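You operate a simulated robot arm through the tools that you are given. There is no shell and no other tool. Be economical: measure what you need, move in short steps, check, and stop when the job is done.

The job below is to be done with a simulated robot arm. You get a single attempt, and the scene is never put back.

## Task
Press the bush named on the build card into the link.
Fine: push the slide in first; lever back up, then slide out again. Leave the other bushes. Where these are worked on the way, their far stop is far enough and under half their travel is too little: press slide.

It is judged by the outcome, as a careful person would: the job done as asked, and still so three seconds after it is handed in. It fails if anything else is knocked over, pushed out of place, dropped, spilled or broken.

## Robot
A 6-joint arm with a two-finger parallel gripper on a trunk, on a base that drives. Base frame: it is fixed to the floor where the robot stands at the start and does not move with it; the origin is under the middle of the robot, x ahead of it, y to its left, z up. Lengths are in mm, angles in degrees, forces in N, time in s.
With the tool pointing down near the work surface it reaches from about 580 to 940 mm from the robot's upright axis, wherever it stands. Its first joint turns from -149.0 to 149.0 degrees. Places, roughly: mouth of the link's eye [600, -300, 900]; press lever [800, -400, 1200]; press slide [600, -300, 900]. Payload 3.43 kg.
The TCP is the grasp point between the finger pads, 34 mm short of the fingertips. In the tool frame z runs along the fingers and y along their closing line. Largest opening 128 mm; finger width 24, thickness 12; the body of the gripper, 48 by 130 mm, starts 96 mm behind the TCP.
Orientation is that of the tool frame in the base frame, as a unit quaternion [x, y, z, w]. With the fingers straight down and closing along the base's y, the tool's x points along the base's -x, its y along +y and its z along -z.

## Interface
- The arm moves only by the tool arm_command. Its argument "increments" is a list that holds one entry, the list of rows, each a list of 7 numbers: the shift along the base's x, y, z in mm, then the turn, a rotation vector about the base's x, y, z in degrees, then the opening, from 0 (shut) to 1 (fully open). In form: [[[x, y, z, rx, ry, rz, jaw], ...]]. A call has 1 to 8 rows; each row shifts and turns the commanded pose from where the row before left it. Each row takes 0.2 s and may step no farther than 50 mm and 8.6 degrees from the row before; otherwise, or with a gripper value out of range, the whole call is refused. A pose out of reach is approached as far as the arm can. The call stops where the force on the tool passes 90 N (or 10 N more than at its start, if that is more) or the arm is blocked; 0.2 s more then pass. Each finger travels about 108 mm/s and halts on what it meets, pressing with about 28 N; the grip force reading is that of the motor and also rises with nothing between the fingers. The clock runs only during rows and for 0.2 s after the last one: add rows that do not move to give the fingers time. The reply holds the time, the measured pose of the TCP, the force on the tool along the base axes, the opening and the grip force, in the units named above and with some noise, with the torque about the TCP (base axes, N m) and any sound that the robot's microphone picked up.
- Cameras (640 x 400 px; columns grow to the right, rows downward): "scene" is now at [39.7, 118.4, 1690.7]; the picture's right is [-0.56, -0.83, 0.00], its down [-0.47, 0.31, -0.83] and it looks along [0.69, -0.46, -0.56] (base axes); focal length 255 px, centre (320, 200). "wrist" rides on the gripper at [76, -11, -160] in the tool frame; the picture's right is [0.15, 0.99, 0.00], its down [-0.88, 0.13, -0.46] and it looks along [-0.45, 0.07, 0.89] (tool axes); focal length 234 px, centre (320, 200). There is no depth. A picture from a camera that has moved, and an enlarged one, comes with that camera's place and axes in the base frame and with its lens. The place of the scene camera against the robot may be out by one fixed shift of up to 25 mm in any direction.
- capture(camera): a new picture of that camera. It takes no simulated time.
- move_column(by): slides the trunk up (or, below 0, down) by that many mm; the arm and the scene camera ride with it, the base frame stays. It gives what a move gives, with no picture.
- steer(legs): drives the robot by 1 to 6 legs, each [ahead, turn to the left] in mm and degrees, along the robot's own axes; the way and the turn of a leg run together, so that a leg with both is an arc; at most 1500 mm and 180 degrees a leg. The arm and the cameras ride along, it lands a little off, and it stops where it bumps. It gives what a move gives.
- head_to(pan, tilt): turns the head with the scene camera to pan (to the left, within 155 degrees either way) and tilt (down, from -29 to 69), counted from straight ahead of the robot. It gives what a move gives.
- enlarge(camera, box): a new picture of the part [left, top, right, bottom] of that camera's present view, enlarged. It takes no simulated time.
- close_job(): hands the job in; it is judged then, once.

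Go step by step. Nothing tells you exact positions but the pictures and the camera data: compare them with the known pose of the tool, close in by small moves and look again before you grip or let go. The budget is 120 turns and 90 pictures, counting those below and the enlarged ones. Unless the task says otherwise, let go and move clear before handing in, and close with one line.

The tools are called after "Request:" as a command line: name --argument value ..., lists and objects as JSON in quotes. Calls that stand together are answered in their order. arm_command: Moves the arm, as the interface text tells. Its arguments: {"type":"object","properties":{"increments":{"type":"array","items":{"type":"array","items":{"type":"array","items":{"type":"number"}}}}},"required":["increments"]} The other tools are called the same way: move_column (by) slides the trunk up or down; steer (legs) drives the base; head_to (pan, tilt) turns the head that bears the scene camera; capture (camera) takes a picture; enlarge (camera, box) takes an enlarged picture of a part of a camera's view; close_job () hands the job in.

At the start:

```text
t: 0.0
eef_pos: [662.8, -194.9, 1000.1]
tool_rot: [-0.002, 1.0, 0.0, 0.0]
ft_force: [-0.8, -0.5, 0.3]
torque: [-0.03, 0.01, 0.0]
finger_gap: 127.7
grasp_force: 0.0
trunk travel left (down, up): [-675.0, 35.0]
robot x, y, heading: [-2.4, -5.9, 0.0]
head pan, tilt: [-33.9, 34.2]
```

scene: 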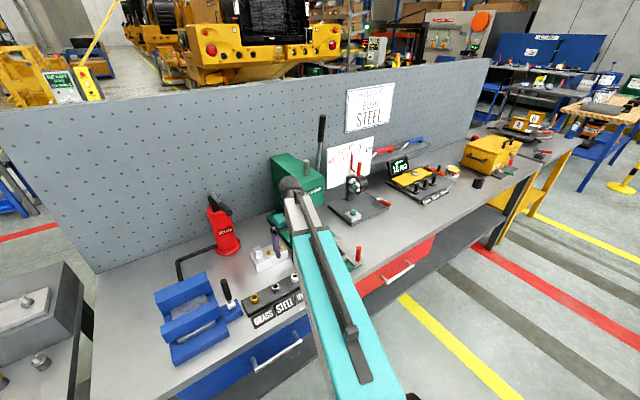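
wrist: 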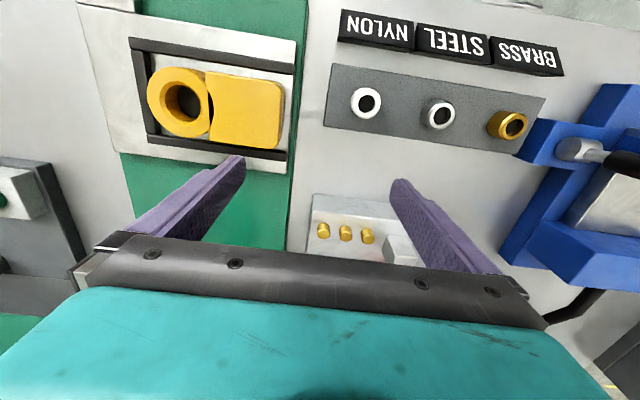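

I see a rack of three bushes (nylon, steel, brass), a green arbor press with a slide carrying the yellow link, and a card that seems to say STEEL. I look closer at the card and the press.

Request:
enlarge --camera "scene" --box '[310, 70, 430, 200]'

Request:
enlarge --camera "scene" --box '[230, 110, 390, 260]'

Request:
enlarge --camera "wrist" --box '[100, 0, 580, 270]'

```text
3.08 times, centred on (370, 135) of scene
camera zoom: at [39.7, 118.4, 1690.7], right [-0.56, -0.83, 0.0], down [-0.47, 0.31, -0.83], along [0.69, -0.46, -0.56], focal length 786 px, centre (166, 400)
```

zoom: 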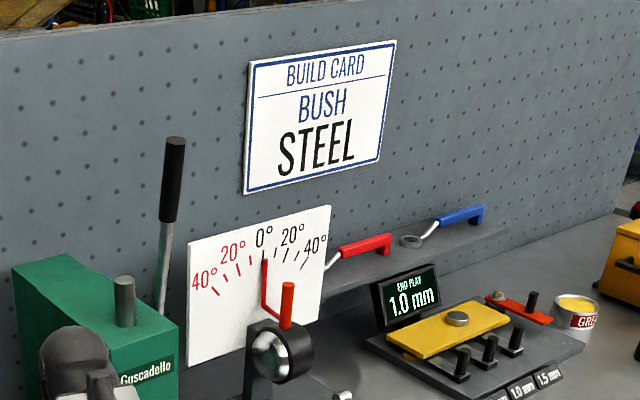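

```text
2.67 times, centred on (310, 185) of scene
camera zoom: at [39.7, 118.4, 1690.7], right [-0.56, -0.83, 0.0], down [-0.47, 0.31, -0.83], along [0.69, -0.46, -0.56], focal length 681 px, centre (347, 240)
```

zoom: 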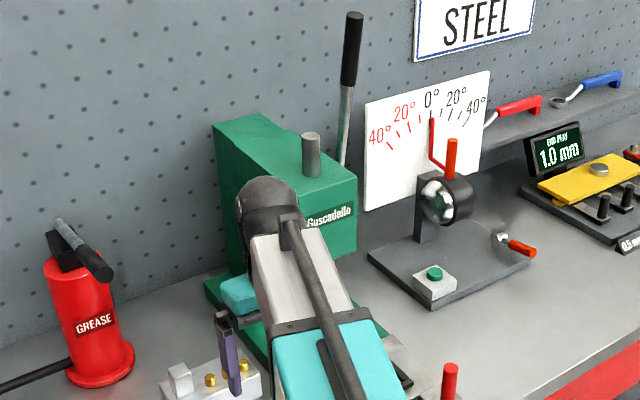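

```text
1.33 times, centred on (340, 135) of wrist
camera zoom: at [586.2, -206.7, 1159.5], right [-0.15, 0.99, 0.0], down [0.88, 0.13, 0.46], along [0.45, 0.07, -0.89], focal length 312 px, centre (293, 287)
```

zoom: 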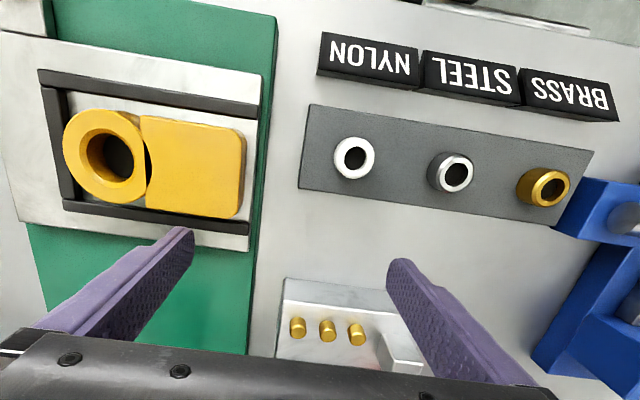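

The card says STEEL; the middle bush on the rack is steel. I move the tool above the rack, which also clears the view of the press.

Request:
arm_command --increments '[[[-20, 45, 0, 0, 0, 0, 1], [-20, 45, 0, 0, 0, 0, 1], [-20, 40, 0, 0, 0, 0, 1], [0, 0, 0, 0, 0, 0, 1]]]'

Request:
capture --camera "scene"

Request:
capture --camera "wrist"

```text
t: 1.0
eef_pos: [600.0, -66.3, 1000.0]
tool_rot: [-0.002, 1.0, 0.0, 0.0]
ft_force: [0.1, 0.4, -0.6]
torque: [0.01, 0.04, -0.02]
finger_gap: 128.0
grasp_force: 0.1
trunk travel left (down, up): [-675.0, 35.0]
robot x, y, heading: [0.9, -3.7, -0.3]
head pan, tilt: [-33.9, 34.2]
```

```text
84 pictures are left
camera scene: at [39.8, 118.4, 1690.7], right [-0.56, -0.83, 0.0], down [-0.47, 0.31, -0.83], along [0.69, -0.46, -0.56], focal length 255 px, centre (320, 200)
```

scene: 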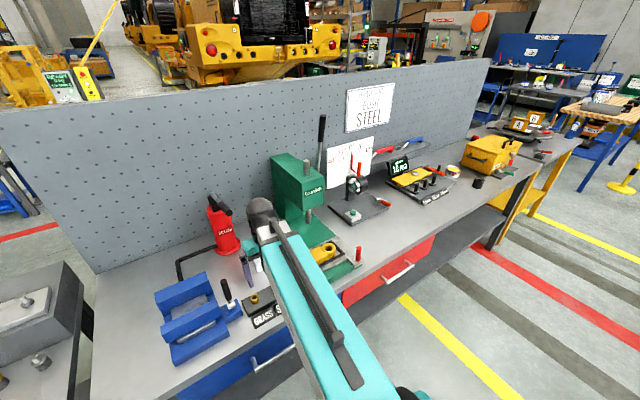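

```text
83 pictures are left
camera wrist: at [524.3, -76.7, 1159.1], right [-0.15, 0.99, 0.0], down [0.88, 0.13, 0.46], along [0.45, 0.07, -0.89], focal length 234 px, centre (320, 200)
```

wrist: 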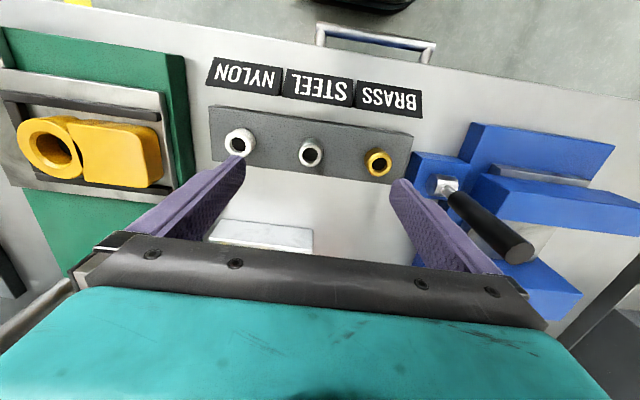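

Request:
enlarge --camera "scene" --box '[250, 150, 390, 310]'

Request:
enlarge --camera "wrist" --box '[180, 60, 440, 220]'

```text
2.50 times, centred on (320, 230) of scene
camera zoom: at [39.8, 118.4, 1690.7], right [-0.56, -0.83, 0.0], down [-0.47, 0.31, -0.83], along [0.69, -0.46, -0.56], focal length 638 px, centre (320, 125)
```

zoom: 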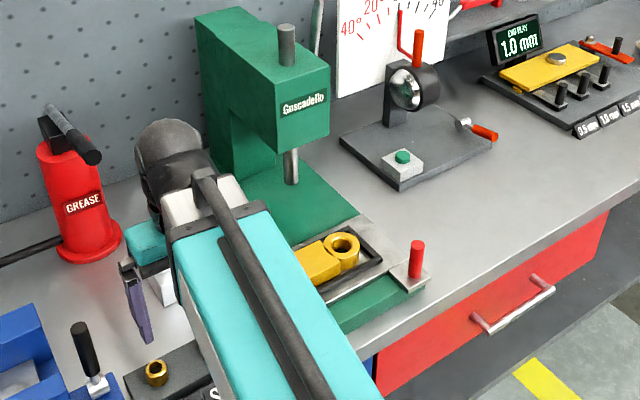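

```text
2.46 times, centred on (310, 140) of wrist
camera zoom: at [524.3, -76.7, 1159.1], right [-0.15, 0.99, 0.0], down [0.88, 0.13, 0.46], along [0.45, 0.07, -0.89], focal length 576 px, centre (345, 348)
```

zoom: 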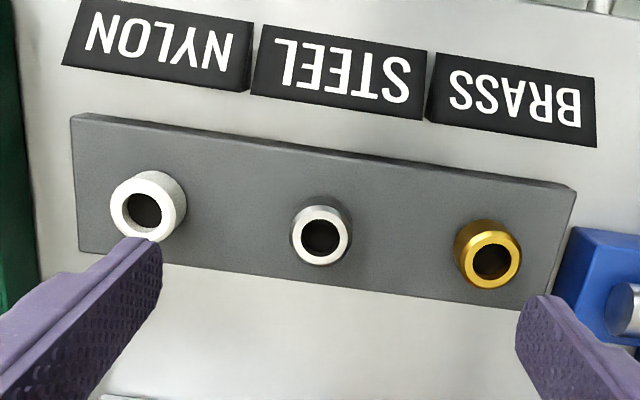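

Triangulated: steel bush top about [597, -74, 902], rack top about z 881, link eye about [623, -333, 924]. I narrow the jaw and come down partway to check the alignment.

Request:
arm_command --increments '[[[-3, -8, -10, 0, 0, 0, 0.45], [0, 0, -20, 0, 0, 0, 0.45], [0, 0, -20, 0, 0, 0, 0.45], [0, 0, 0, 0, 0, 0, 0.45]]]'

Request:
capture --camera "wrist"

```text
t: 2.0
eef_pos: [599.2, -74.5, 949.9]
tool_rot: [-0.001, 1.0, -0.001, 0.001]
ft_force: [0.0, 0.7, -0.4]
torque: [0.02, -0.02, -0.02]
finger_gap: 57.5
grasp_force: 0.0
trunk travel left (down, up): [-675.0, 35.0]
robot x, y, heading: [1.2, -7.3, -0.1]
head pan, tilt: [-33.9, 34.2]
```

```text
80 pictures are left
camera wrist: at [522.7, -85.0, 1109.7], right [-0.15, 0.99, 0.0], down [0.88, 0.13, 0.46], along [0.45, 0.07, -0.89], focal length 234 px, centre (320, 200)
```

wrist: 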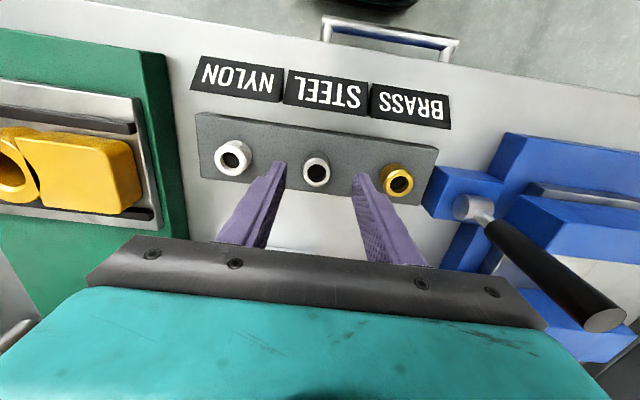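

Request:
enlarge --camera "wrist" --box '[240, 130, 400, 230]'

```text
4.00 times, centred on (320, 180) of wrist
camera zoom: at [522.7, -85.0, 1109.7], right [-0.15, 0.99, 0.0], down [0.88, 0.13, 0.46], along [0.45, 0.07, -0.89], focal length 937 px, centre (320, 280)
```

zoom: 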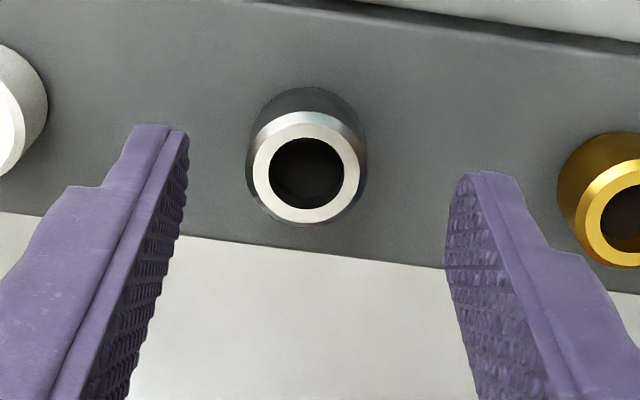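

The bush lies at about [599.5, -76], almost centred between the fingers. I go down to just above the rack plate and close.

Request:
arm_command --increments '[[[0, -1, -15, 0, 0, 0, 0.45], [0, 0, -14, 0, 0, 0, 0.45], [0, 0, 0, 0, 0, 0, 0.45]]]'

Request:
enlarge --camera "wrist" --box '[240, 130, 400, 230]'

```text
t: 2.8
eef_pos: [598.5, -75.4, 921.2]
tool_rot: [-0.002, 1.0, 0.0, 0.0]
ft_force: [0.1, 0.5, 0.5]
torque: [0.01, -0.02, 0.03]
finger_gap: 57.8
grasp_force: 0.1
trunk travel left (down, up): [-675.0, 35.0]
robot x, y, heading: [0.5, -7.7, -0.4]
head pan, tilt: [-33.9, 34.2]
```

```text
4.00 times, centred on (320, 180) of wrist
camera zoom: at [523.3, -86.0, 1080.3], right [-0.15, 0.99, 0.0], down [0.88, 0.13, 0.46], along [0.45, 0.07, -0.89], focal length 937 px, centre (320, 280)
```

zoom: 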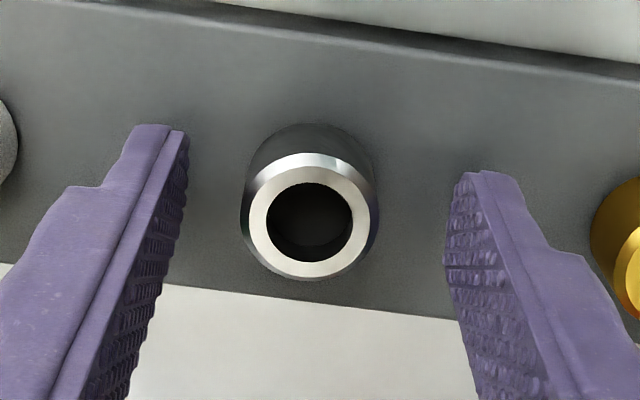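

Request:
arm_command --increments '[[[0, -1, 0, 0, 0, 0, 0.3], [0, 0, 0, 0, 0, 0, 0.0], [0, 0, 0, 0, 0, 0, 0.0], [0, 0, 0, 0, 0, 0, 0.0]]]'

Request:
enlarge --camera "wrist" --box '[240, 130, 400, 230]'

```text
t: 3.8
eef_pos: [599.0, -77.0, 921.1]
tool_rot: [-0.002, 1.0, -0.001, 0.0]
ft_force: [0.1, -1.2, 0.2]
torque: [0.0, 0.01, -0.03]
finger_gap: 27.2
grasp_force: 28.3
trunk travel left (down, up): [-675.0, 35.0]
robot x, y, heading: [-0.2, -6.8, 0.0]
head pan, tilt: [-33.9, 34.2]
```

```text
4.00 times, centred on (320, 180) of wrist
camera zoom: at [523.2, -86.5, 1080.4], right [-0.15, 0.99, 0.0], down [0.88, 0.13, 0.46], along [0.45, 0.07, -0.89], focal length 937 px, centre (320, 280)
```

zoom: 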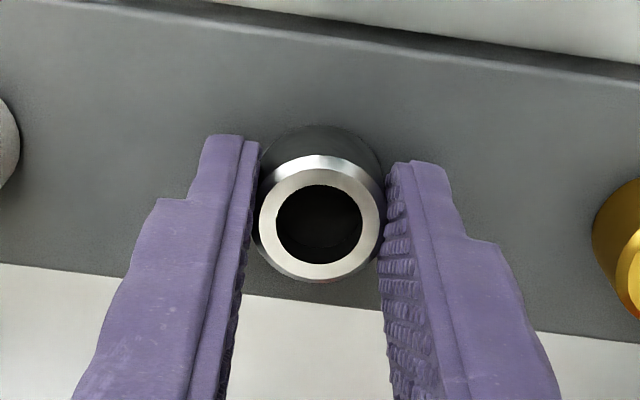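

Gripped (27 mm wide). I lift straight up.

Request:
arm_command --increments '[[[0, 0, 10, 0, 0, 0, 0], [0, 0, 15, 0, 0, 0, 0], [0, 0, 30, 0, 0, 0, 0], [0, 0, 34, 0, 0, 0, 0], [0, 0, 0, 0, 0, 0, 0]]]'

Request:
capture --camera "wrist"

Request:
enlarge --camera "scene" --box '[220, 200, 380, 300]'

```text
t: 5.0
eef_pos: [599.1, -74.3, 1010.5]
tool_rot: [-0.001, 1.0, 0.0, 0.0]
ft_force: [0.5, 0.2, -0.2]
torque: [0.01, -0.01, -0.02]
finger_gap: 0.0
grasp_force: 27.7
trunk travel left (down, up): [-675.0, 35.0]
robot x, y, heading: [-1.0, -3.5, -0.5]
head pan, tilt: [-33.9, 34.2]
```

```text
76 pictures are left
camera wrist: at [523.2, -84.4, 1169.6], right [-0.15, 0.99, 0.0], down [0.88, 0.13, 0.46], along [0.45, 0.07, -0.89], focal length 234 px, centre (320, 200)
```

wrist: 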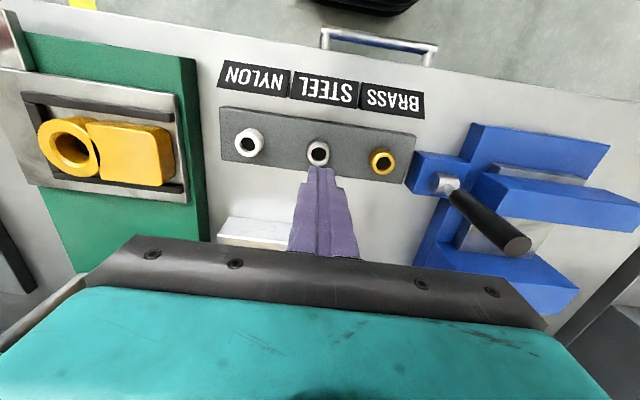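

```text
4.00 times, centred on (300, 250) of scene
camera zoom: at [39.7, 118.4, 1690.7], right [-0.56, -0.83, 0.0], down [-0.47, 0.31, -0.83], along [0.69, -0.46, -0.56], focal length 1022 px, centre (400, 0)
```

zoom: 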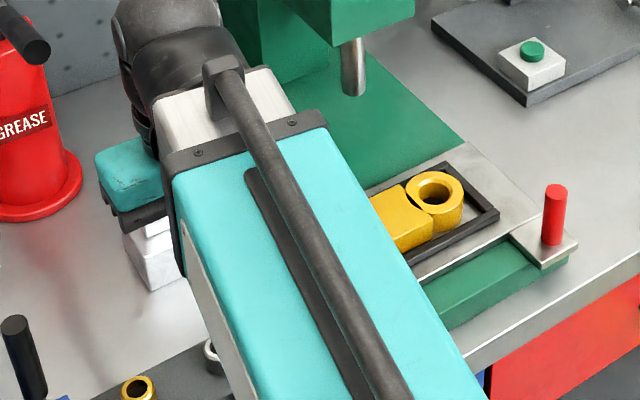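

The bush slipped out and stayed in the rack. I look at it before taking a deeper grip.

Request:
enlarge --camera "wrist" --box '[200, 90, 440, 240]'

```text
2.67 times, centred on (320, 165) of wrist
camera zoom: at [523.2, -84.4, 1169.6], right [-0.15, 0.99, 0.0], down [0.88, 0.13, 0.46], along [0.45, 0.07, -0.89], focal length 624 px, centre (320, 293)
```

zoom: 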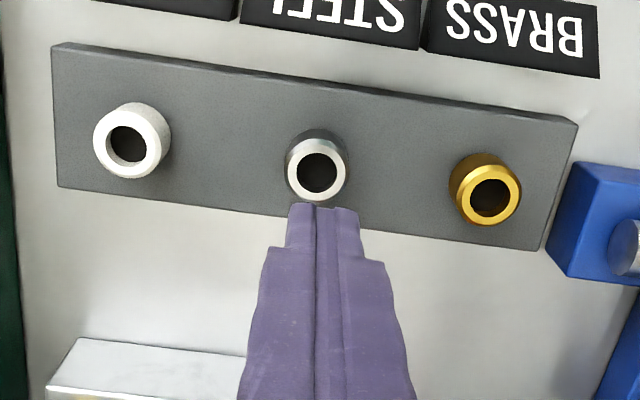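

Bush top confirmed at [600, -75, 902]. I go back, lower (tips about 2 mm above the plate), grip longer and lift slowly.

Request:
arm_command --increments '[[[1, 0, -20, 0, 0, 0, 0.45], [0, 0, -25, 0, 0, 0, 0.45], [0, 0, -25, 0, 0, 0, 0.45], [0, 0, -19, 0, 0, 0, 0.45], [0, 0, -3, 0, 0, 0, 0.45], [0, 0, -2, 0, 0, 0, 0.45], [0, 0, 0, 0, 0, 0, 0.45]]]'

Request:
enlarge --camera "wrist" --box '[240, 130, 400, 230]'

```text
t: 6.6
eef_pos: [600.4, -75.7, 916.0]
tool_rot: [-0.002, 1.0, -0.001, 0.001]
ft_force: [-1.0, -0.1, 0.1]
torque: [0.04, 0.04, 0.0]
finger_gap: 57.7
grasp_force: 0.0
trunk travel left (down, up): [-675.0, 35.0]
robot x, y, heading: [0.6, -6.8, 0.0]
head pan, tilt: [-33.9, 34.2]
```

```text
4.00 times, centred on (320, 180) of wrist
camera zoom: at [523.6, -87.1, 1075.2], right [-0.15, 0.99, 0.0], down [0.88, 0.13, 0.46], along [0.45, 0.07, -0.89], focal length 937 px, centre (320, 280)
```

zoom: 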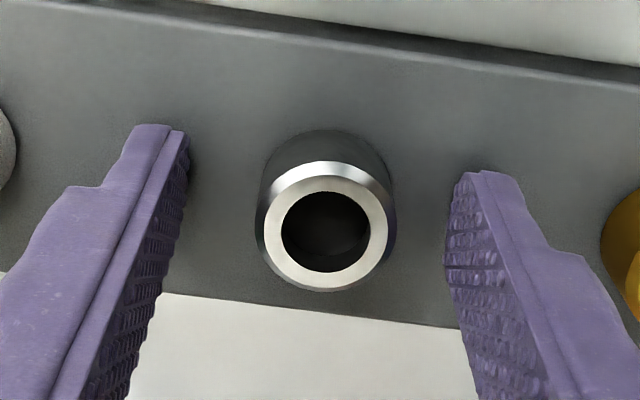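

Request:
arm_command --increments '[[[0, 0, 0, 0, 0, 0, 0.2], [0, 0, 0, 0, 0, 0, 0.0], [0, 0, 0, 0, 0, 0, 0.0], [0, 0, 0, 0, 0, 0, 0.0], [0, 0, 2, 0, 0, 0, 0], [0, 0, 2, 0, 0, 0, 0], [0, 0, 2, 0, 0, 0, 0]]]'

Request:
enlarge --camera "wrist" --box '[240, 130, 400, 230]'

```text
t: 8.2
eef_pos: [599.2, -76.8, 921.9]
tool_rot: [-0.002, 1.0, 0.0, 0.0]
ft_force: [0.1, -0.4, -1.2]
torque: [-0.01, 0.0, 0.0]
finger_gap: 27.3
grasp_force: 27.5
trunk travel left (down, up): [-675.0, 35.0]
robot x, y, heading: [-3.6, -7.3, 0.0]
head pan, tilt: [-33.9, 34.2]
```

```text
4.00 times, centred on (320, 180) of wrist
camera zoom: at [523.7, -86.9, 1081.1], right [-0.15, 0.99, 0.0], down [0.88, 0.13, 0.46], along [0.45, 0.07, -0.89], focal length 937 px, centre (320, 280)
```

zoom: 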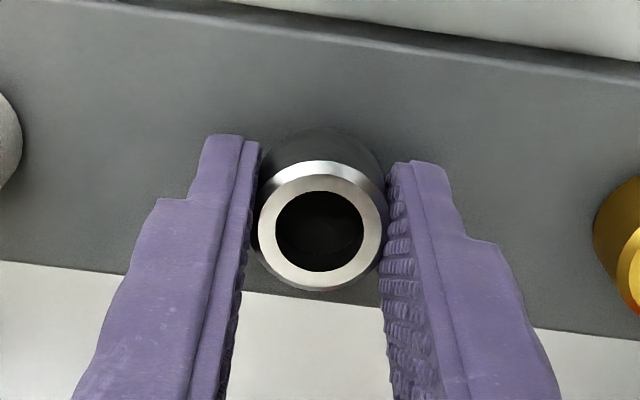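

The bush stays at the same place in the wrist picture, so it seems to rise with the tool. I continue the lift slowly.

Request:
arm_command --increments '[[[0, 0, 3, 0, 0, 0, 0], [0, 0, 4, 0, 0, 0, 0], [0, 0, 5, 0, 0, 0, 0], [0, 0, 6, 0, 0, 0, 0], [0, 0, 6, 0, 0, 0, 0], [0, 0, 6, 0, 0, 0, 0]]]'

Request:
enlarge --camera "wrist" --box '[240, 130, 400, 230]'

```text
t: 9.6
eef_pos: [598.7, -76.1, 952.1]
tool_rot: [-0.001, 1.0, -0.001, 0.001]
ft_force: [0.2, 1.1, -1.0]
torque: [0.0, 0.01, -0.01]
finger_gap: 27.3
grasp_force: 27.9
trunk travel left (down, up): [-675.0, 35.0]
robot x, y, heading: [-0.2, -6.9, -0.1]
head pan, tilt: [-33.9, 34.2]
```

```text
4.00 times, centred on (320, 180) of wrist
camera zoom: at [523.0, -86.6, 1111.1], right [-0.15, 0.99, 0.0], down [0.88, 0.13, 0.46], along [0.45, 0.07, -0.89], focal length 937 px, centre (320, 280)
```

zoom: 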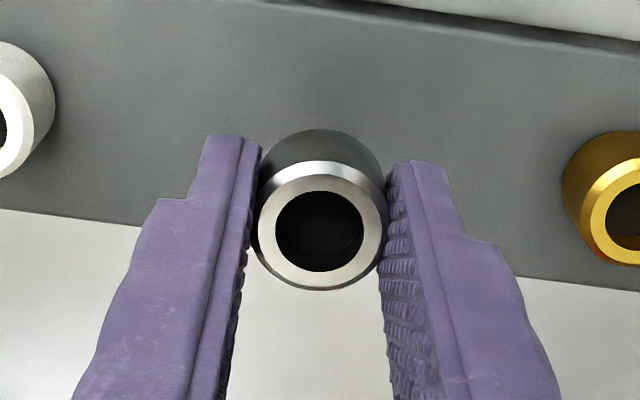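

Held. I raise it and carry it part of the way toward the press, then look again.

Request:
arm_command --increments '[[[0, 0, 15, 0, 0, 0, 0], [0, -15, 20, 0, 0, 0, 0], [2, -25, 15, 0, 0, 0, 0], [2, -25, 0, 0, 0, 0, 0], [2, -25, 0, 0, 0, 0, 0], [2, -25, 0, 0, 0, 0, 0], [2, -20, 0, 0, 0, 0, 0], [0, 0, 0, 0, 0, 0, 0]]]'

Request:
capture --camera "wrist"

Request:
capture --camera "scene"

```text
t: 11.4
eef_pos: [611.8, -211.3, 1002.6]
tool_rot: [-0.001, 1.0, 0.0, -0.001]
ft_force: [-0.5, -0.3, -0.7]
torque: [0.02, 0.0, 0.0]
finger_gap: 27.3
grasp_force: 28.0
trunk travel left (down, up): [-675.0, 35.0]
robot x, y, heading: [-0.2, -9.3, -0.1]
head pan, tilt: [-33.9, 34.2]
```

```text
70 pictures are left
camera wrist: at [534.5, -222.3, 1161.2], right [-0.15, 0.99, 0.0], down [0.88, 0.13, 0.46], along [0.45, 0.07, -0.89], focal length 234 px, centre (320, 200)
```

wrist: 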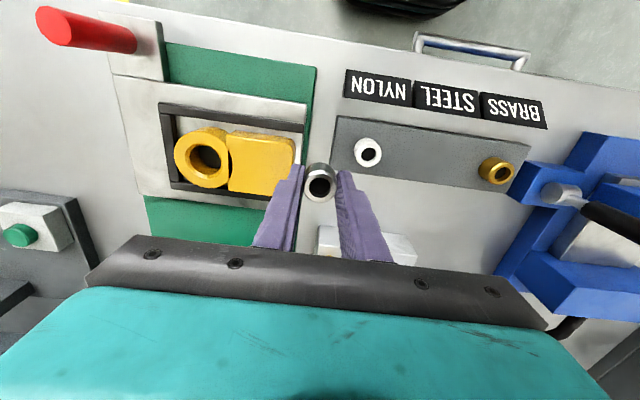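

```text
69 pictures are left
camera scene: at [39.7, 118.4, 1690.7], right [-0.56, -0.83, 0.0], down [-0.47, 0.31, -0.83], along [0.69, -0.46, -0.56], focal length 255 px, centre (320, 200)
```

scene: 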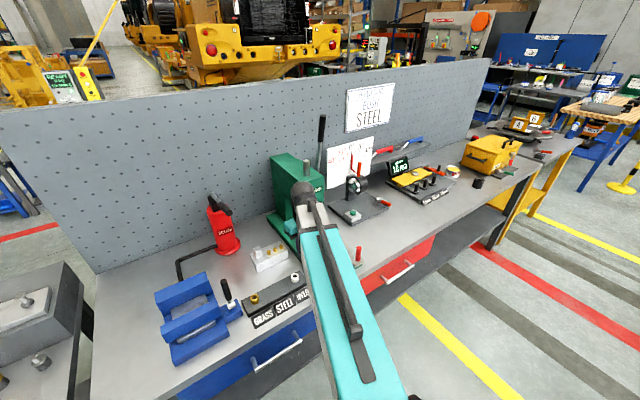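

Request:
enlarge --camera "wrist" --box '[20, 0, 340, 240]'

```text
1.67 times, centred on (180, 120) of wrist
camera zoom: at [534.5, -222.3, 1161.2], right [-0.15, 0.99, 0.0], down [0.88, 0.13, 0.46], along [0.45, 0.07, -0.89], focal length 390 px, centre (553, 333)
```

zoom: 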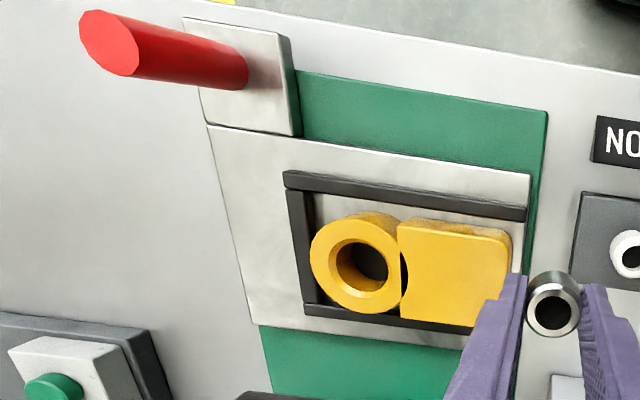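

Eye mouth estimated at [624.5, -333.5, ~926]. I carry the bush over it at the present height.

Request:
arm_command --increments '[[[2, -25, 0, 0, 0, 0, 0], [3, -25, 0, 0, 0, 0, 0], [3, -25, 0, 0, 0, 0, 0], [3, -25, 0, 0, 0, 0, 0], [2, -21, 0, 0, 0, 0, 0], [0, 0, 0, 0, 0, 0, 0], [0, 0, 0, 0, 0, 0, 0]]]'

Request:
capture --camera "wrist"

Request:
enlarge --camera "wrist" --box '[220, 110, 420, 235]'

Request:
enlarge --camera "scene" --box '[260, 150, 400, 300]'

```text
t: 13.0
eef_pos: [623.3, -331.1, 1001.5]
tool_rot: [-0.001, 1.0, 0.0, -0.001]
ft_force: [-0.8, 0.7, -0.6]
torque: [-0.04, 0.0, 0.01]
finger_gap: 27.3
grasp_force: 28.4
trunk travel left (down, up): [-675.0, 35.0]
robot x, y, heading: [1.3, -8.0, -0.0]
head pan, tilt: [-33.9, 34.2]
```

```text
67 pictures are left
camera wrist: at [547.7, -341.9, 1161.5], right [-0.15, 0.99, 0.0], down [0.88, 0.13, 0.46], along [0.45, 0.07, -0.89], focal length 234 px, centre (320, 200)
```

wrist: 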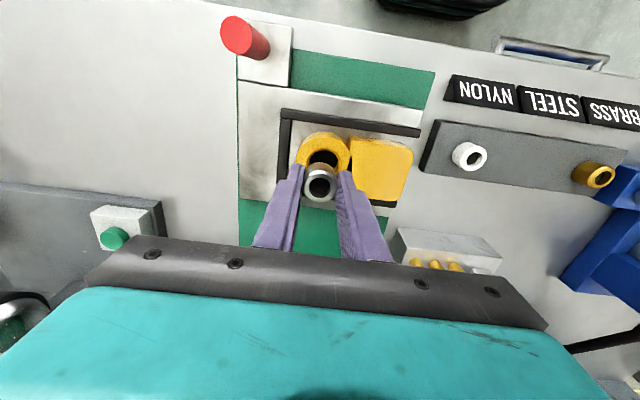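

```text
3.20 times, centred on (320, 172) of wrist
camera zoom: at [547.7, -341.9, 1161.5], right [-0.15, 0.99, 0.0], down [0.88, 0.13, 0.46], along [0.45, 0.07, -0.89], focal length 749 px, centre (320, 288)
```

zoom: 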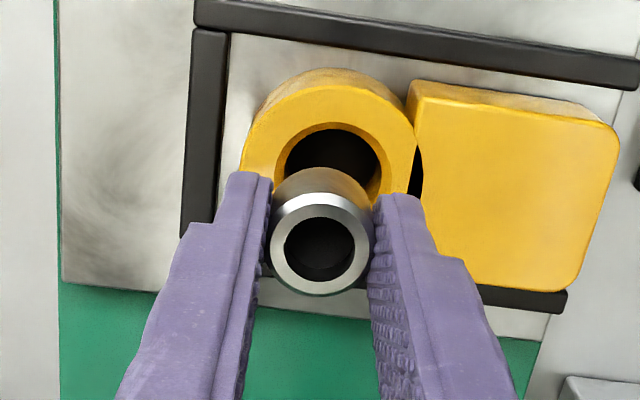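

```text
2.67 times, centred on (330, 225) of scene
camera zoom: at [39.7, 118.4, 1690.7], right [-0.56, -0.83, 0.0], down [-0.47, 0.31, -0.83], along [0.69, -0.46, -0.56], focal length 681 px, centre (293, 133)
```

zoom: 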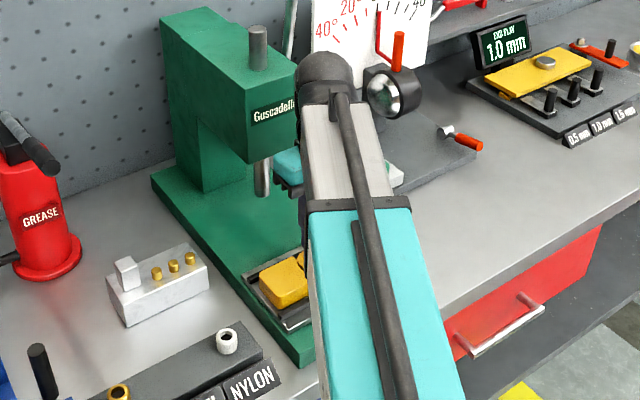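

Request:
enlarge --camera "wrist" --box '[280, 125, 380, 187]'

```text
6.40 times, centred on (330, 156) of wrist
camera zoom: at [547.7, -341.9, 1161.5], right [-0.15, 0.99, 0.0], down [0.88, 0.13, 0.46], along [0.45, 0.07, -0.89], focal length 1499 px, centre (256, 482)
```

zoom: 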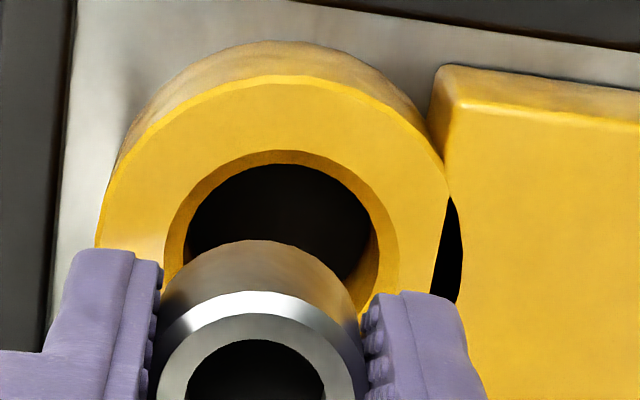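

Bush is about 30 mm long, its bottom 44 mm below the TCP; the eye has a wide tapered mouth about 4 mm toward +y of it. I correct and come down to just above the mouth.

Request:
arm_command --increments '[[[-0.5, 3.5, 0, 0, 0, 0, 0], [0, 0, -10, 0, 0, 0, 0], [0, 0, -10, 0, 0, 0, 0], [0, 0, -6, 0, 0, 0, 0], [0, 0, 0, 0, 0, 0, 0]]]'

Request:
enlarge --camera "wrist" --box '[265, 125, 385, 200]'

```text
t: 14.2
eef_pos: [623.2, -328.4, 975.1]
tool_rot: [-0.002, 1.0, -0.001, 0.001]
ft_force: [0.1, 0.3, -0.8]
torque: [-0.02, 0.0, 0.0]
finger_gap: 27.1
grasp_force: 28.0
trunk travel left (down, up): [-675.0, 35.0]
robot x, y, heading: [0.2, -3.3, -0.2]
head pan, tilt: [-33.9, 34.2]
```

```text
5.33 times, centred on (325, 162) of wrist
camera zoom: at [547.3, -339.8, 1134.7], right [-0.15, 0.99, 0.0], down [0.88, 0.13, 0.46], along [0.45, 0.07, -0.89], focal length 1249 px, centre (293, 400)
```

zoom: 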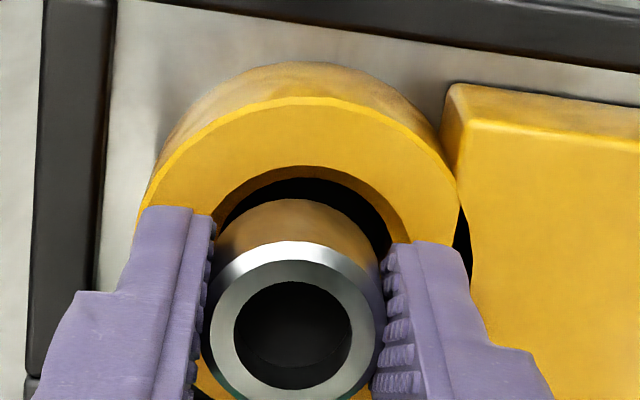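

The eye centre still lies about 3.5 mm in +x and 2 mm in +y from the bush. I correct and check again.

Request:
arm_command --increments '[[[3.5, 2, 0, 0, 0, 0, 0], [0, 0, -3, 0, 0, 0, 0], [0, 0, 0, 0, 0, 0, 0]]]'

Request:
enlarge --camera "wrist" --box '[265, 125, 385, 200]'

Request:
enlarge --camera "scene" --box '[310, 200, 390, 280]'

```text
t: 15.0
eef_pos: [626.2, -327.6, 972.1]
tool_rot: [-0.002, 1.0, -0.001, 0.001]
ft_force: [0.3, 0.2, 0.4]
torque: [-0.01, 0.02, 0.0]
finger_gap: 27.1
grasp_force: 28.0
trunk travel left (down, up): [-675.0, 35.0]
robot x, y, heading: [0.9, -1.0, -0.1]
head pan, tilt: [-33.9, 34.2]
```

```text
5.33 times, centred on (325, 162) of wrist
camera zoom: at [550.4, -337.7, 1132.0], right [-0.15, 0.99, 0.0], down [0.88, 0.13, 0.46], along [0.45, 0.07, -0.89], focal length 1249 px, centre (293, 400)
```

zoom: 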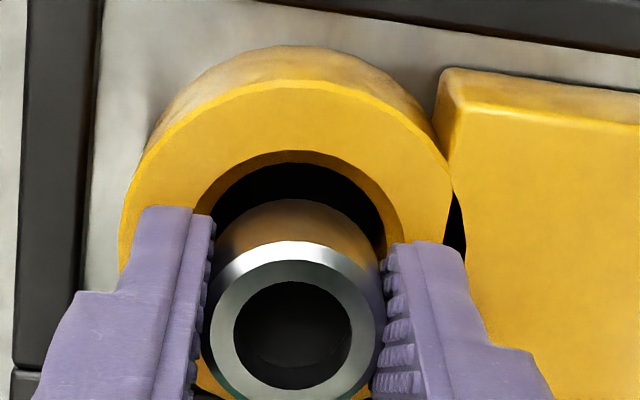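

```text
5.00 times, centred on (350, 240) of scene
camera zoom: at [39.7, 118.3, 1690.7], right [-0.56, -0.83, 0.0], down [-0.47, 0.31, -0.83], along [0.69, -0.46, -0.56], focal length 1277 px, centre (170, 0)
```

zoom: 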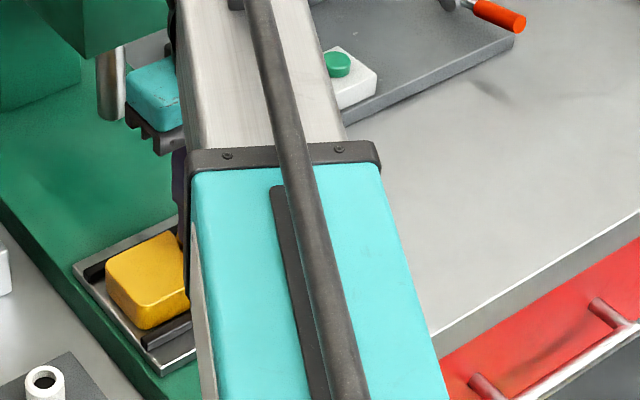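

Now well lined up in y. I lower a few mm further in small steps, watching the force.

Request:
arm_command --increments '[[[1, 0, -2, 0, 0, 0, 0], [0, 0, -2, 0, 0, 0, 0], [0, 0, -2, 0, 0, 0, 0], [0, 0, 0, 0, 0, 0, 0]]]'

Request:
enlarge --camera "wrist" --box '[265, 125, 385, 200]'

```text
t: 16.0
eef_pos: [626.2, -327.5, 969.7]
tool_rot: [-0.001, 1.0, -0.001, 0.001]
ft_force: [4.6, -3.4, 23.5]
torque: [0.37, -0.02, -0.05]
finger_gap: 27.3
grasp_force: 27.7
trunk travel left (down, up): [-675.0, 35.0]
robot x, y, heading: [-3.0, -4.3, -0.2]
head pan, tilt: [-33.9, 34.2]
```

```text
5.33 times, centred on (325, 162) of wrist
camera zoom: at [550.6, -337.5, 1128.1], right [-0.15, 0.99, 0.0], down [0.88, 0.13, 0.46], along [0.45, 0.07, -0.89], focal length 1249 px, centre (293, 400)
```

zoom: 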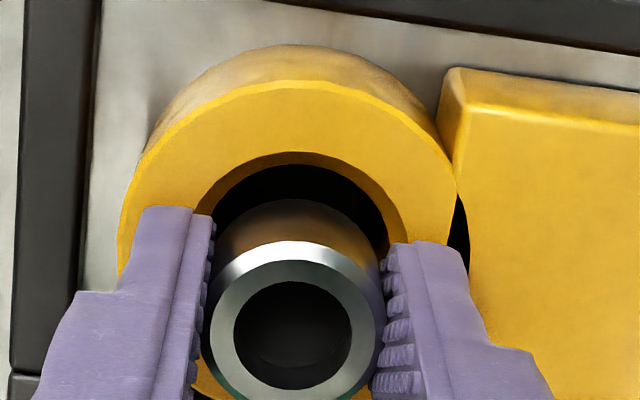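

The bush touches the mouth with 23 N; the side forces say it should go a bit toward +x and -y. I shift so.

Request:
arm_command --increments '[[[1.5, -1, 0, 0, 0, 0, 0], [0, 0, -1, 0, 0, 0, 0], [0, 0, 0, 0, 0, 0, 0]]]'

```text
t: 16.8
eef_pos: [628.0, -327.1, 969.2]
tool_rot: [-0.002, 1.0, -0.001, 0.002]
ft_force: [1.4, -3.3, 37.6]
torque: [0.62, 0.11, 0.02]
finger_gap: 27.0
grasp_force: 28.2
trunk travel left (down, up): [-675.0, 35.0]
robot x, y, heading: [1.6, -2.2, -0.0]
head pan, tilt: [-33.9, 34.2]
```

Request:
arm_command --increments '[[[0.5, -1.5, 0, 0, 0, 0, 0], [0, -0.5, 0, 0, 0, 0, 0], [0, 0, 0, 0, 0, 0, 0]]]'

Request:
enlarge --camera "wrist" --box '[265, 125, 385, 200]'

```text
t: 17.6
eef_pos: [627.9, -327.1, 968.7]
tool_rot: [-0.003, 1.0, 0.0, 0.002]
ft_force: [-1.6, 8.5, 38.0]
torque: [0.78, 0.24, 0.02]
finger_gap: 27.1
grasp_force: 28.0
trunk travel left (down, up): [-675.0, 35.0]
robot x, y, heading: [-1.0, -4.0, -0.3]
head pan, tilt: [-33.9, 34.2]
```

```text
5.33 times, centred on (325, 162) of wrist
camera zoom: at [550.9, -338.0, 1128.1], right [-0.15, 0.99, 0.0], down [0.88, 0.13, 0.46], along [0.45, 0.07, -0.89], focal length 1249 px, centre (293, 400)
```

zoom: 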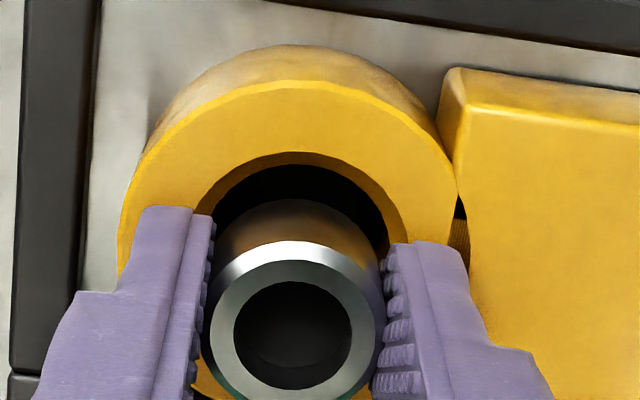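

The bush sits concentric in the tapered mouth and resists sideways motion. I relax the load and open the fingers a little, then look.

Request:
arm_command --increments '[[[-0.5, 1.5, 1.5, 0, 0, 0, 0], [0, 0, 0.5, 0, 0, 0, 0], [0, 0, 0, 0, 0, 0, 0.25], [0, 0, 0, 0, 0, 0, 0.27], [0, 0, 0, 0, 0, 0, 0.27]]]'

Request:
enlarge --camera "wrist" --box '[265, 125, 385, 200]'

```text
t: 18.8
eef_pos: [626.7, -329.0, 969.1]
tool_rot: [-0.002, 1.0, -0.001, 0.001]
ft_force: [-0.8, -7.1, 17.5]
torque: [0.22, 0.06, 0.02]
finger_gap: 30.9
grasp_force: 0.1
trunk travel left (down, up): [-675.0, 35.0]
robot x, y, heading: [-1.8, -6.0, -0.1]
head pan, tilt: [-33.9, 34.2]
```

```text
5.33 times, centred on (325, 162) of wrist
camera zoom: at [551.2, -339.3, 1128.4], right [-0.15, 0.99, 0.0], down [0.88, 0.13, 0.46], along [0.45, 0.07, -0.89], focal length 1249 px, centre (293, 400)
```

zoom: 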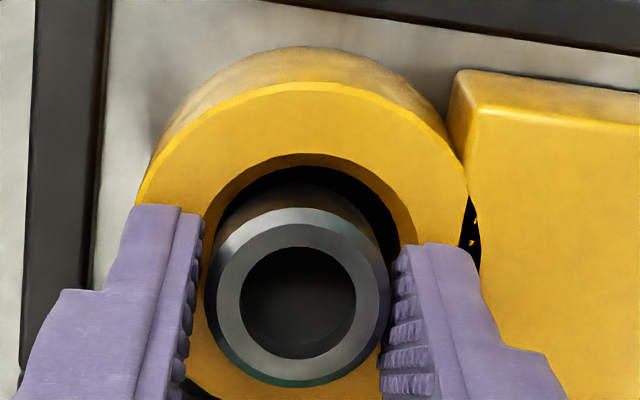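

Some load remains, so the fingertips rest on the link itself. I raise the tool a few mm with the jaw open and look again.

Request:
arm_command --increments '[[[0, 0, 2, 0, 0, 0, 0.3], [0, 0, 3, 0, 0, 0, 0.33], [0, 0, 0, 0, 0, 0, 0.33]]]'

Request:
enlarge --camera "wrist" --box '[265, 125, 385, 200]'

```text
t: 19.6
eef_pos: [627.5, -327.6, 971.6]
tool_rot: [-0.002, 1.0, 0.0, 0.0]
ft_force: [-0.4, 0.0, 0.5]
torque: [-0.01, -0.05, 0.0]
finger_gap: 42.2
grasp_force: 0.0
trunk travel left (down, up): [-675.0, 35.0]
robot x, y, heading: [-0.7, -3.2, 0.0]
head pan, tilt: [-33.9, 34.2]
```

```text
5.33 times, centred on (325, 162) of wrist
camera zoom: at [552.4, -338.6, 1131.7], right [-0.15, 0.99, 0.0], down [0.88, 0.13, 0.46], along [0.45, 0.07, -0.89], focal length 1249 px, centre (293, 400)
```

zoom: 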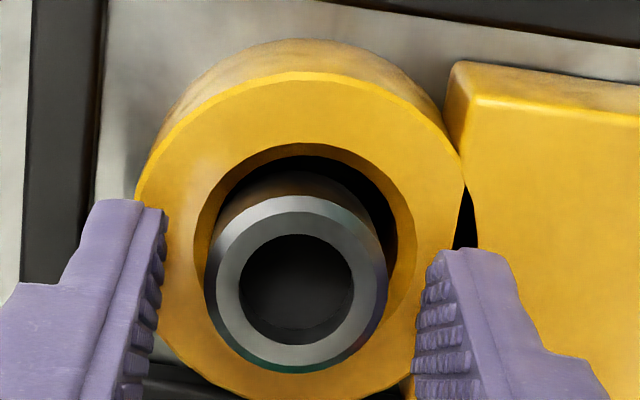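

Request:
arm_command --increments '[[[0, 0, 10, 0, 0, 0, 0.4], [0, 0, 15, 0, 0, 0, 0.4], [0, 0, 20, 0, 0, 0, 0.4], [0, 0, 0, 0, 0, 0, 0.4]]]'

Request:
enlarge --camera "wrist" --box '[245, 75, 405, 175]'

```text
t: 20.6
eef_pos: [628.4, -328.8, 1018.8]
tool_rot: [-0.002, 1.0, 0.0, 0.0]
ft_force: [-0.2, 0.9, -0.3]
torque: [0.0, -0.01, 0.0]
finger_gap: 51.1
grasp_force: 0.1
trunk travel left (down, up): [-675.0, 35.0]
robot x, y, heading: [0.2, -8.1, -0.0]
head pan, tilt: [-33.9, 34.2]
```

```text
4.00 times, centred on (325, 125) of wrist
camera zoom: at [552.3, -339.3, 1177.6], right [-0.15, 0.99, 0.0], down [0.88, 0.13, 0.46], along [0.45, 0.07, -0.89], focal length 937 px, centre (300, 500)
```

zoom: 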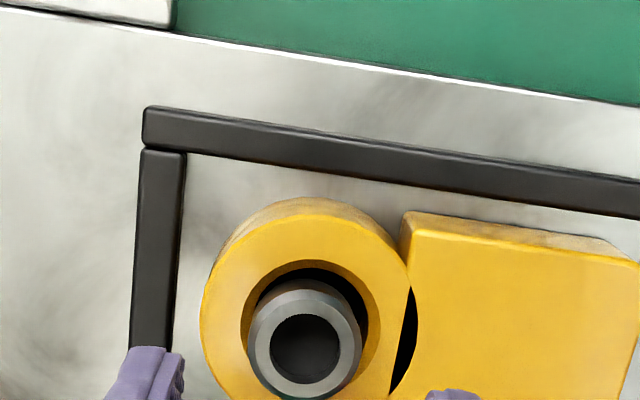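

The bush now stands in the eye mouth. Next is the slide: its red knob stands at about [529, -401], z 898–971; I move above it with a half-open jaw.

Request:
arm_command --increments '[[[0, 0, 20, 0, 0, 0, 0.5], [-25, -18, 10, 0, 0, 0, 0.5], [-25, -18, 0, 0, 0, 0, 0.5], [-25, -18, 0, 0, 0, 0, 0.5], [-23, -18, 0, 0, 0, 0, 0.5], [0, 0, 0, 0, 0, 0, 0.5]]]'

Request:
capture --camera "wrist"

Request:
enlarge --camera "scene" --box '[260, 120, 400, 280]'

```text
t: 22.0
eef_pos: [529.8, -401.1, 1048.4]
tool_rot: [-0.002, 1.0, -0.001, 0.0]
ft_force: [0.2, 0.5, -0.3]
torque: [0.02, 0.01, -0.02]
finger_gap: 63.9
grasp_force: 0.0
trunk travel left (down, up): [-675.0, 35.0]
robot x, y, heading: [-0.0, -9.0, -0.2]
head pan, tilt: [-33.9, 34.2]
```

```text
55 pictures are left
camera wrist: at [454.1, -412.0, 1206.7], right [-0.15, 0.99, 0.0], down [0.88, 0.13, 0.46], along [0.45, 0.07, -0.89], focal length 234 px, centre (320, 200)
```

wrist: 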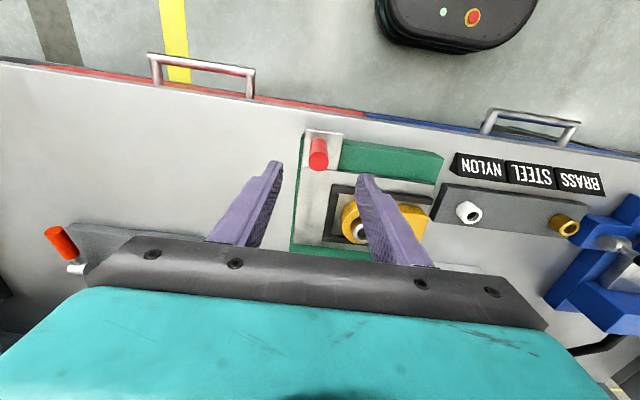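

```text
2.50 times, centred on (330, 200) of scene
camera zoom: at [39.8, 118.4, 1690.7], right [-0.56, -0.83, 0.0], down [-0.47, 0.31, -0.83], along [0.69, -0.46, -0.56], focal length 638 px, centre (295, 200)
```

zoom: 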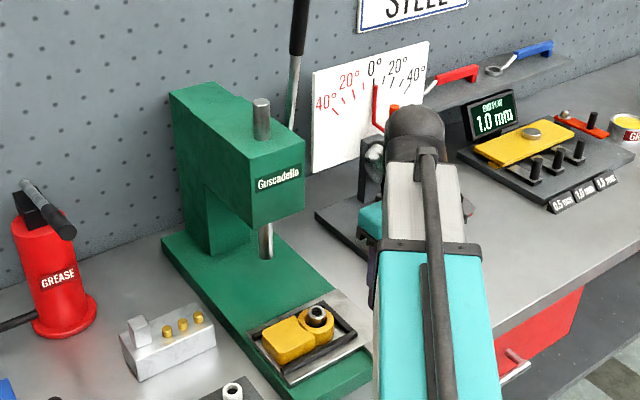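

The knob lies between the fingers as expected, and the bush stands upright in the eye. I descend over the knob.

Request:
arm_command --increments '[[[-1.5, -1, -25, 0, 0, 0, 0.5], [0, 0, -30, 0, 0, 0, 0.5], [0, 0, -30, 0, 0, 0, 0.5], [0, 0, -20, 0, 0, 0, 0.5], [0, 0, 0, 0, 0, 0, 0.5]]]'

Request:
capture --camera "wrist"

```text
t: 23.2
eef_pos: [530.3, -400.7, 942.6]
tool_rot: [-0.001, 1.0, 0.0, -0.001]
ft_force: [-0.1, 0.4, 0.0]
torque: [0.01, 0.0, 0.01]
finger_gap: 64.2
grasp_force: 0.0
trunk travel left (down, up): [-675.0, 35.0]
robot x, y, heading: [1.0, -5.1, -0.3]
head pan, tilt: [-33.9, 34.2]
```

```text
53 pictures are left
camera wrist: at [454.3, -412.4, 1102.0], right [-0.15, 0.99, 0.0], down [0.88, 0.13, 0.46], along [0.45, 0.07, -0.89], focal length 234 px, centre (320, 200)
```

wrist: 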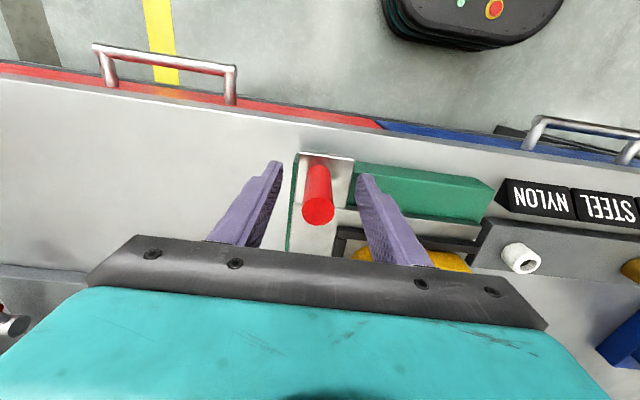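

The fingers straddle the knob. I close on it and start pushing gently in +x.

Request:
arm_command --increments '[[[0, 0, 0, 0, 0, 0, 0.25], [0, 0, 0, 0, 0, 0, 0], [0, 0, 0, 0, 0, 0, 0], [2, 0, 0, 0, 0, 0, 0], [3, 0, 0, 0, 0, 0, 0], [4, 0, 0, 0, 0, 0, 0], [4, 0, 0, 0, 0, 0, 0], [3, 0, 0, 0, 0, 0, 0]]]'

Request:
capture --camera "wrist"

```text
t: 25.0
eef_pos: [545.4, -401.9, 943.3]
tool_rot: [-0.002, 1.0, 0.0, 0.001]
ft_force: [-0.6, -14.5, 5.6]
torque: [0.51, 0.32, -0.1]
finger_gap: 21.9
grasp_force: 45.8
trunk travel left (down, up): [-675.0, 35.0]
robot x, y, heading: [-2.7, -8.8, -0.2]
head pan, tilt: [-33.9, 34.2]
```

```text
52 pictures are left
camera wrist: at [468.9, -413.4, 1102.2], right [-0.15, 0.99, 0.0], down [0.88, 0.13, 0.46], along [0.45, 0.07, -0.89], focal length 234 px, centre (320, 200)
```

wrist: 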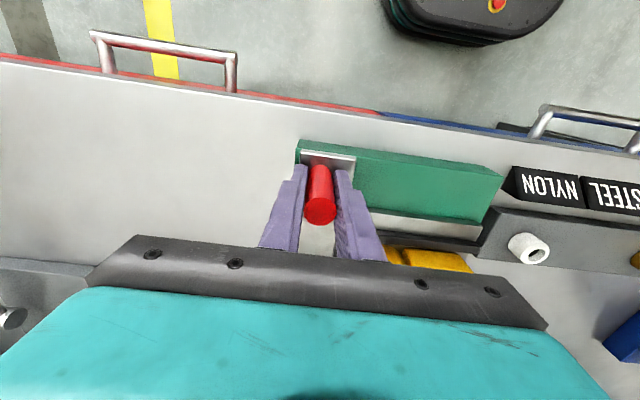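

The slide follows. I ease the side load and continue pushing.

Request:
arm_command --increments '[[[4, -1, 0, 0, 0, 0, 0], [6, 0, 0, 0, 0, 0, 0], [7, 0, 0, 0, 0, 0, 0], [7, 0, 0, 0, 0, 0, 0], [7, 0, 0, 0, 0, 0, 0], [7, 0, 0, 0, 0, 0, 0], [7, 0, 0, 0, 0, 0, 0], [5, 0, 0, 0, 0, 0, 0]]]'

Request:
enlarge --camera "scene" --box '[260, 120, 400, 280]'

```text
t: 26.8
eef_pos: [594.7, -403.1, 942.7]
tool_rot: [-0.001, 1.0, 0.0, 0.0]
ft_force: [-0.4, -6.0, 3.8]
torque: [0.65, 0.17, 0.08]
finger_gap: 21.5
grasp_force: 44.9
trunk travel left (down, up): [-675.0, 35.0]
robot x, y, heading: [-3.5, -10.4, -0.3]
head pan, tilt: [-33.9, 34.2]
```

```text
2.50 times, centred on (330, 200) of scene
camera zoom: at [39.3, 117.7, 1690.9], right [-0.56, -0.83, 0.0], down [-0.47, 0.31, -0.83], along [0.69, -0.46, -0.56], focal length 638 px, centre (295, 200)
```

zoom: 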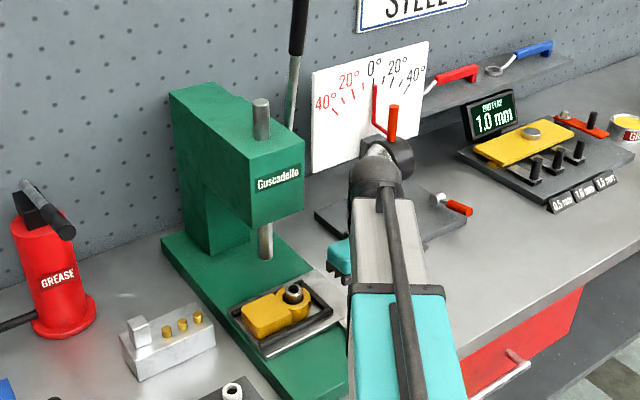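

The bush rides upright; about 70 mm remain to the ram. I keep pushing, slowing toward the end stop.

Request:
arm_command --increments '[[[5, 0, 0, 0, 0, 0, 0], [7, 0, 0, 0, 0, 0, 0], [7, 0, 0, 0, 0, 0, 0], [7, 0, 0, 0, 0, 0, 0], [7, 0, 0, 0, 0, 0, 0], [6, 0, 0, 0, 0, 0, 0], [5, 0, 0, 0, 0, 0, 0], [4, 0, 0, 0, 0, 0, 0]]]'

Request:
enlarge --camera "scene" --box '[260, 120, 400, 280]'

```text
t: 28.6
eef_pos: [643.4, -400.0, 942.1]
tool_rot: [-0.002, 1.0, 0.0, 0.0]
ft_force: [0.1, -0.5, -4.8]
torque: [0.27, -0.32, 0.04]
finger_gap: 21.6
grasp_force: 45.0
trunk travel left (down, up): [-675.0, 35.0]
robot x, y, heading: [-4.2, -7.1, -0.1]
head pan, tilt: [-33.9, 34.2]
```

```text
2.50 times, centred on (330, 200) of scene
camera zoom: at [40.0, 117.9, 1690.8], right [-0.56, -0.83, 0.0], down [-0.47, 0.31, -0.83], along [0.69, -0.46, -0.56], focal length 638 px, centre (295, 200)
```

zoom: 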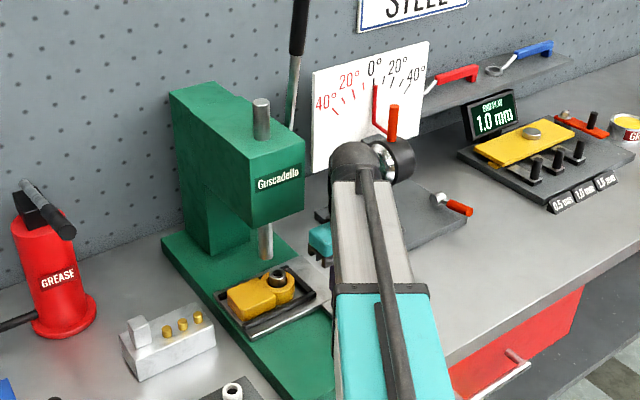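

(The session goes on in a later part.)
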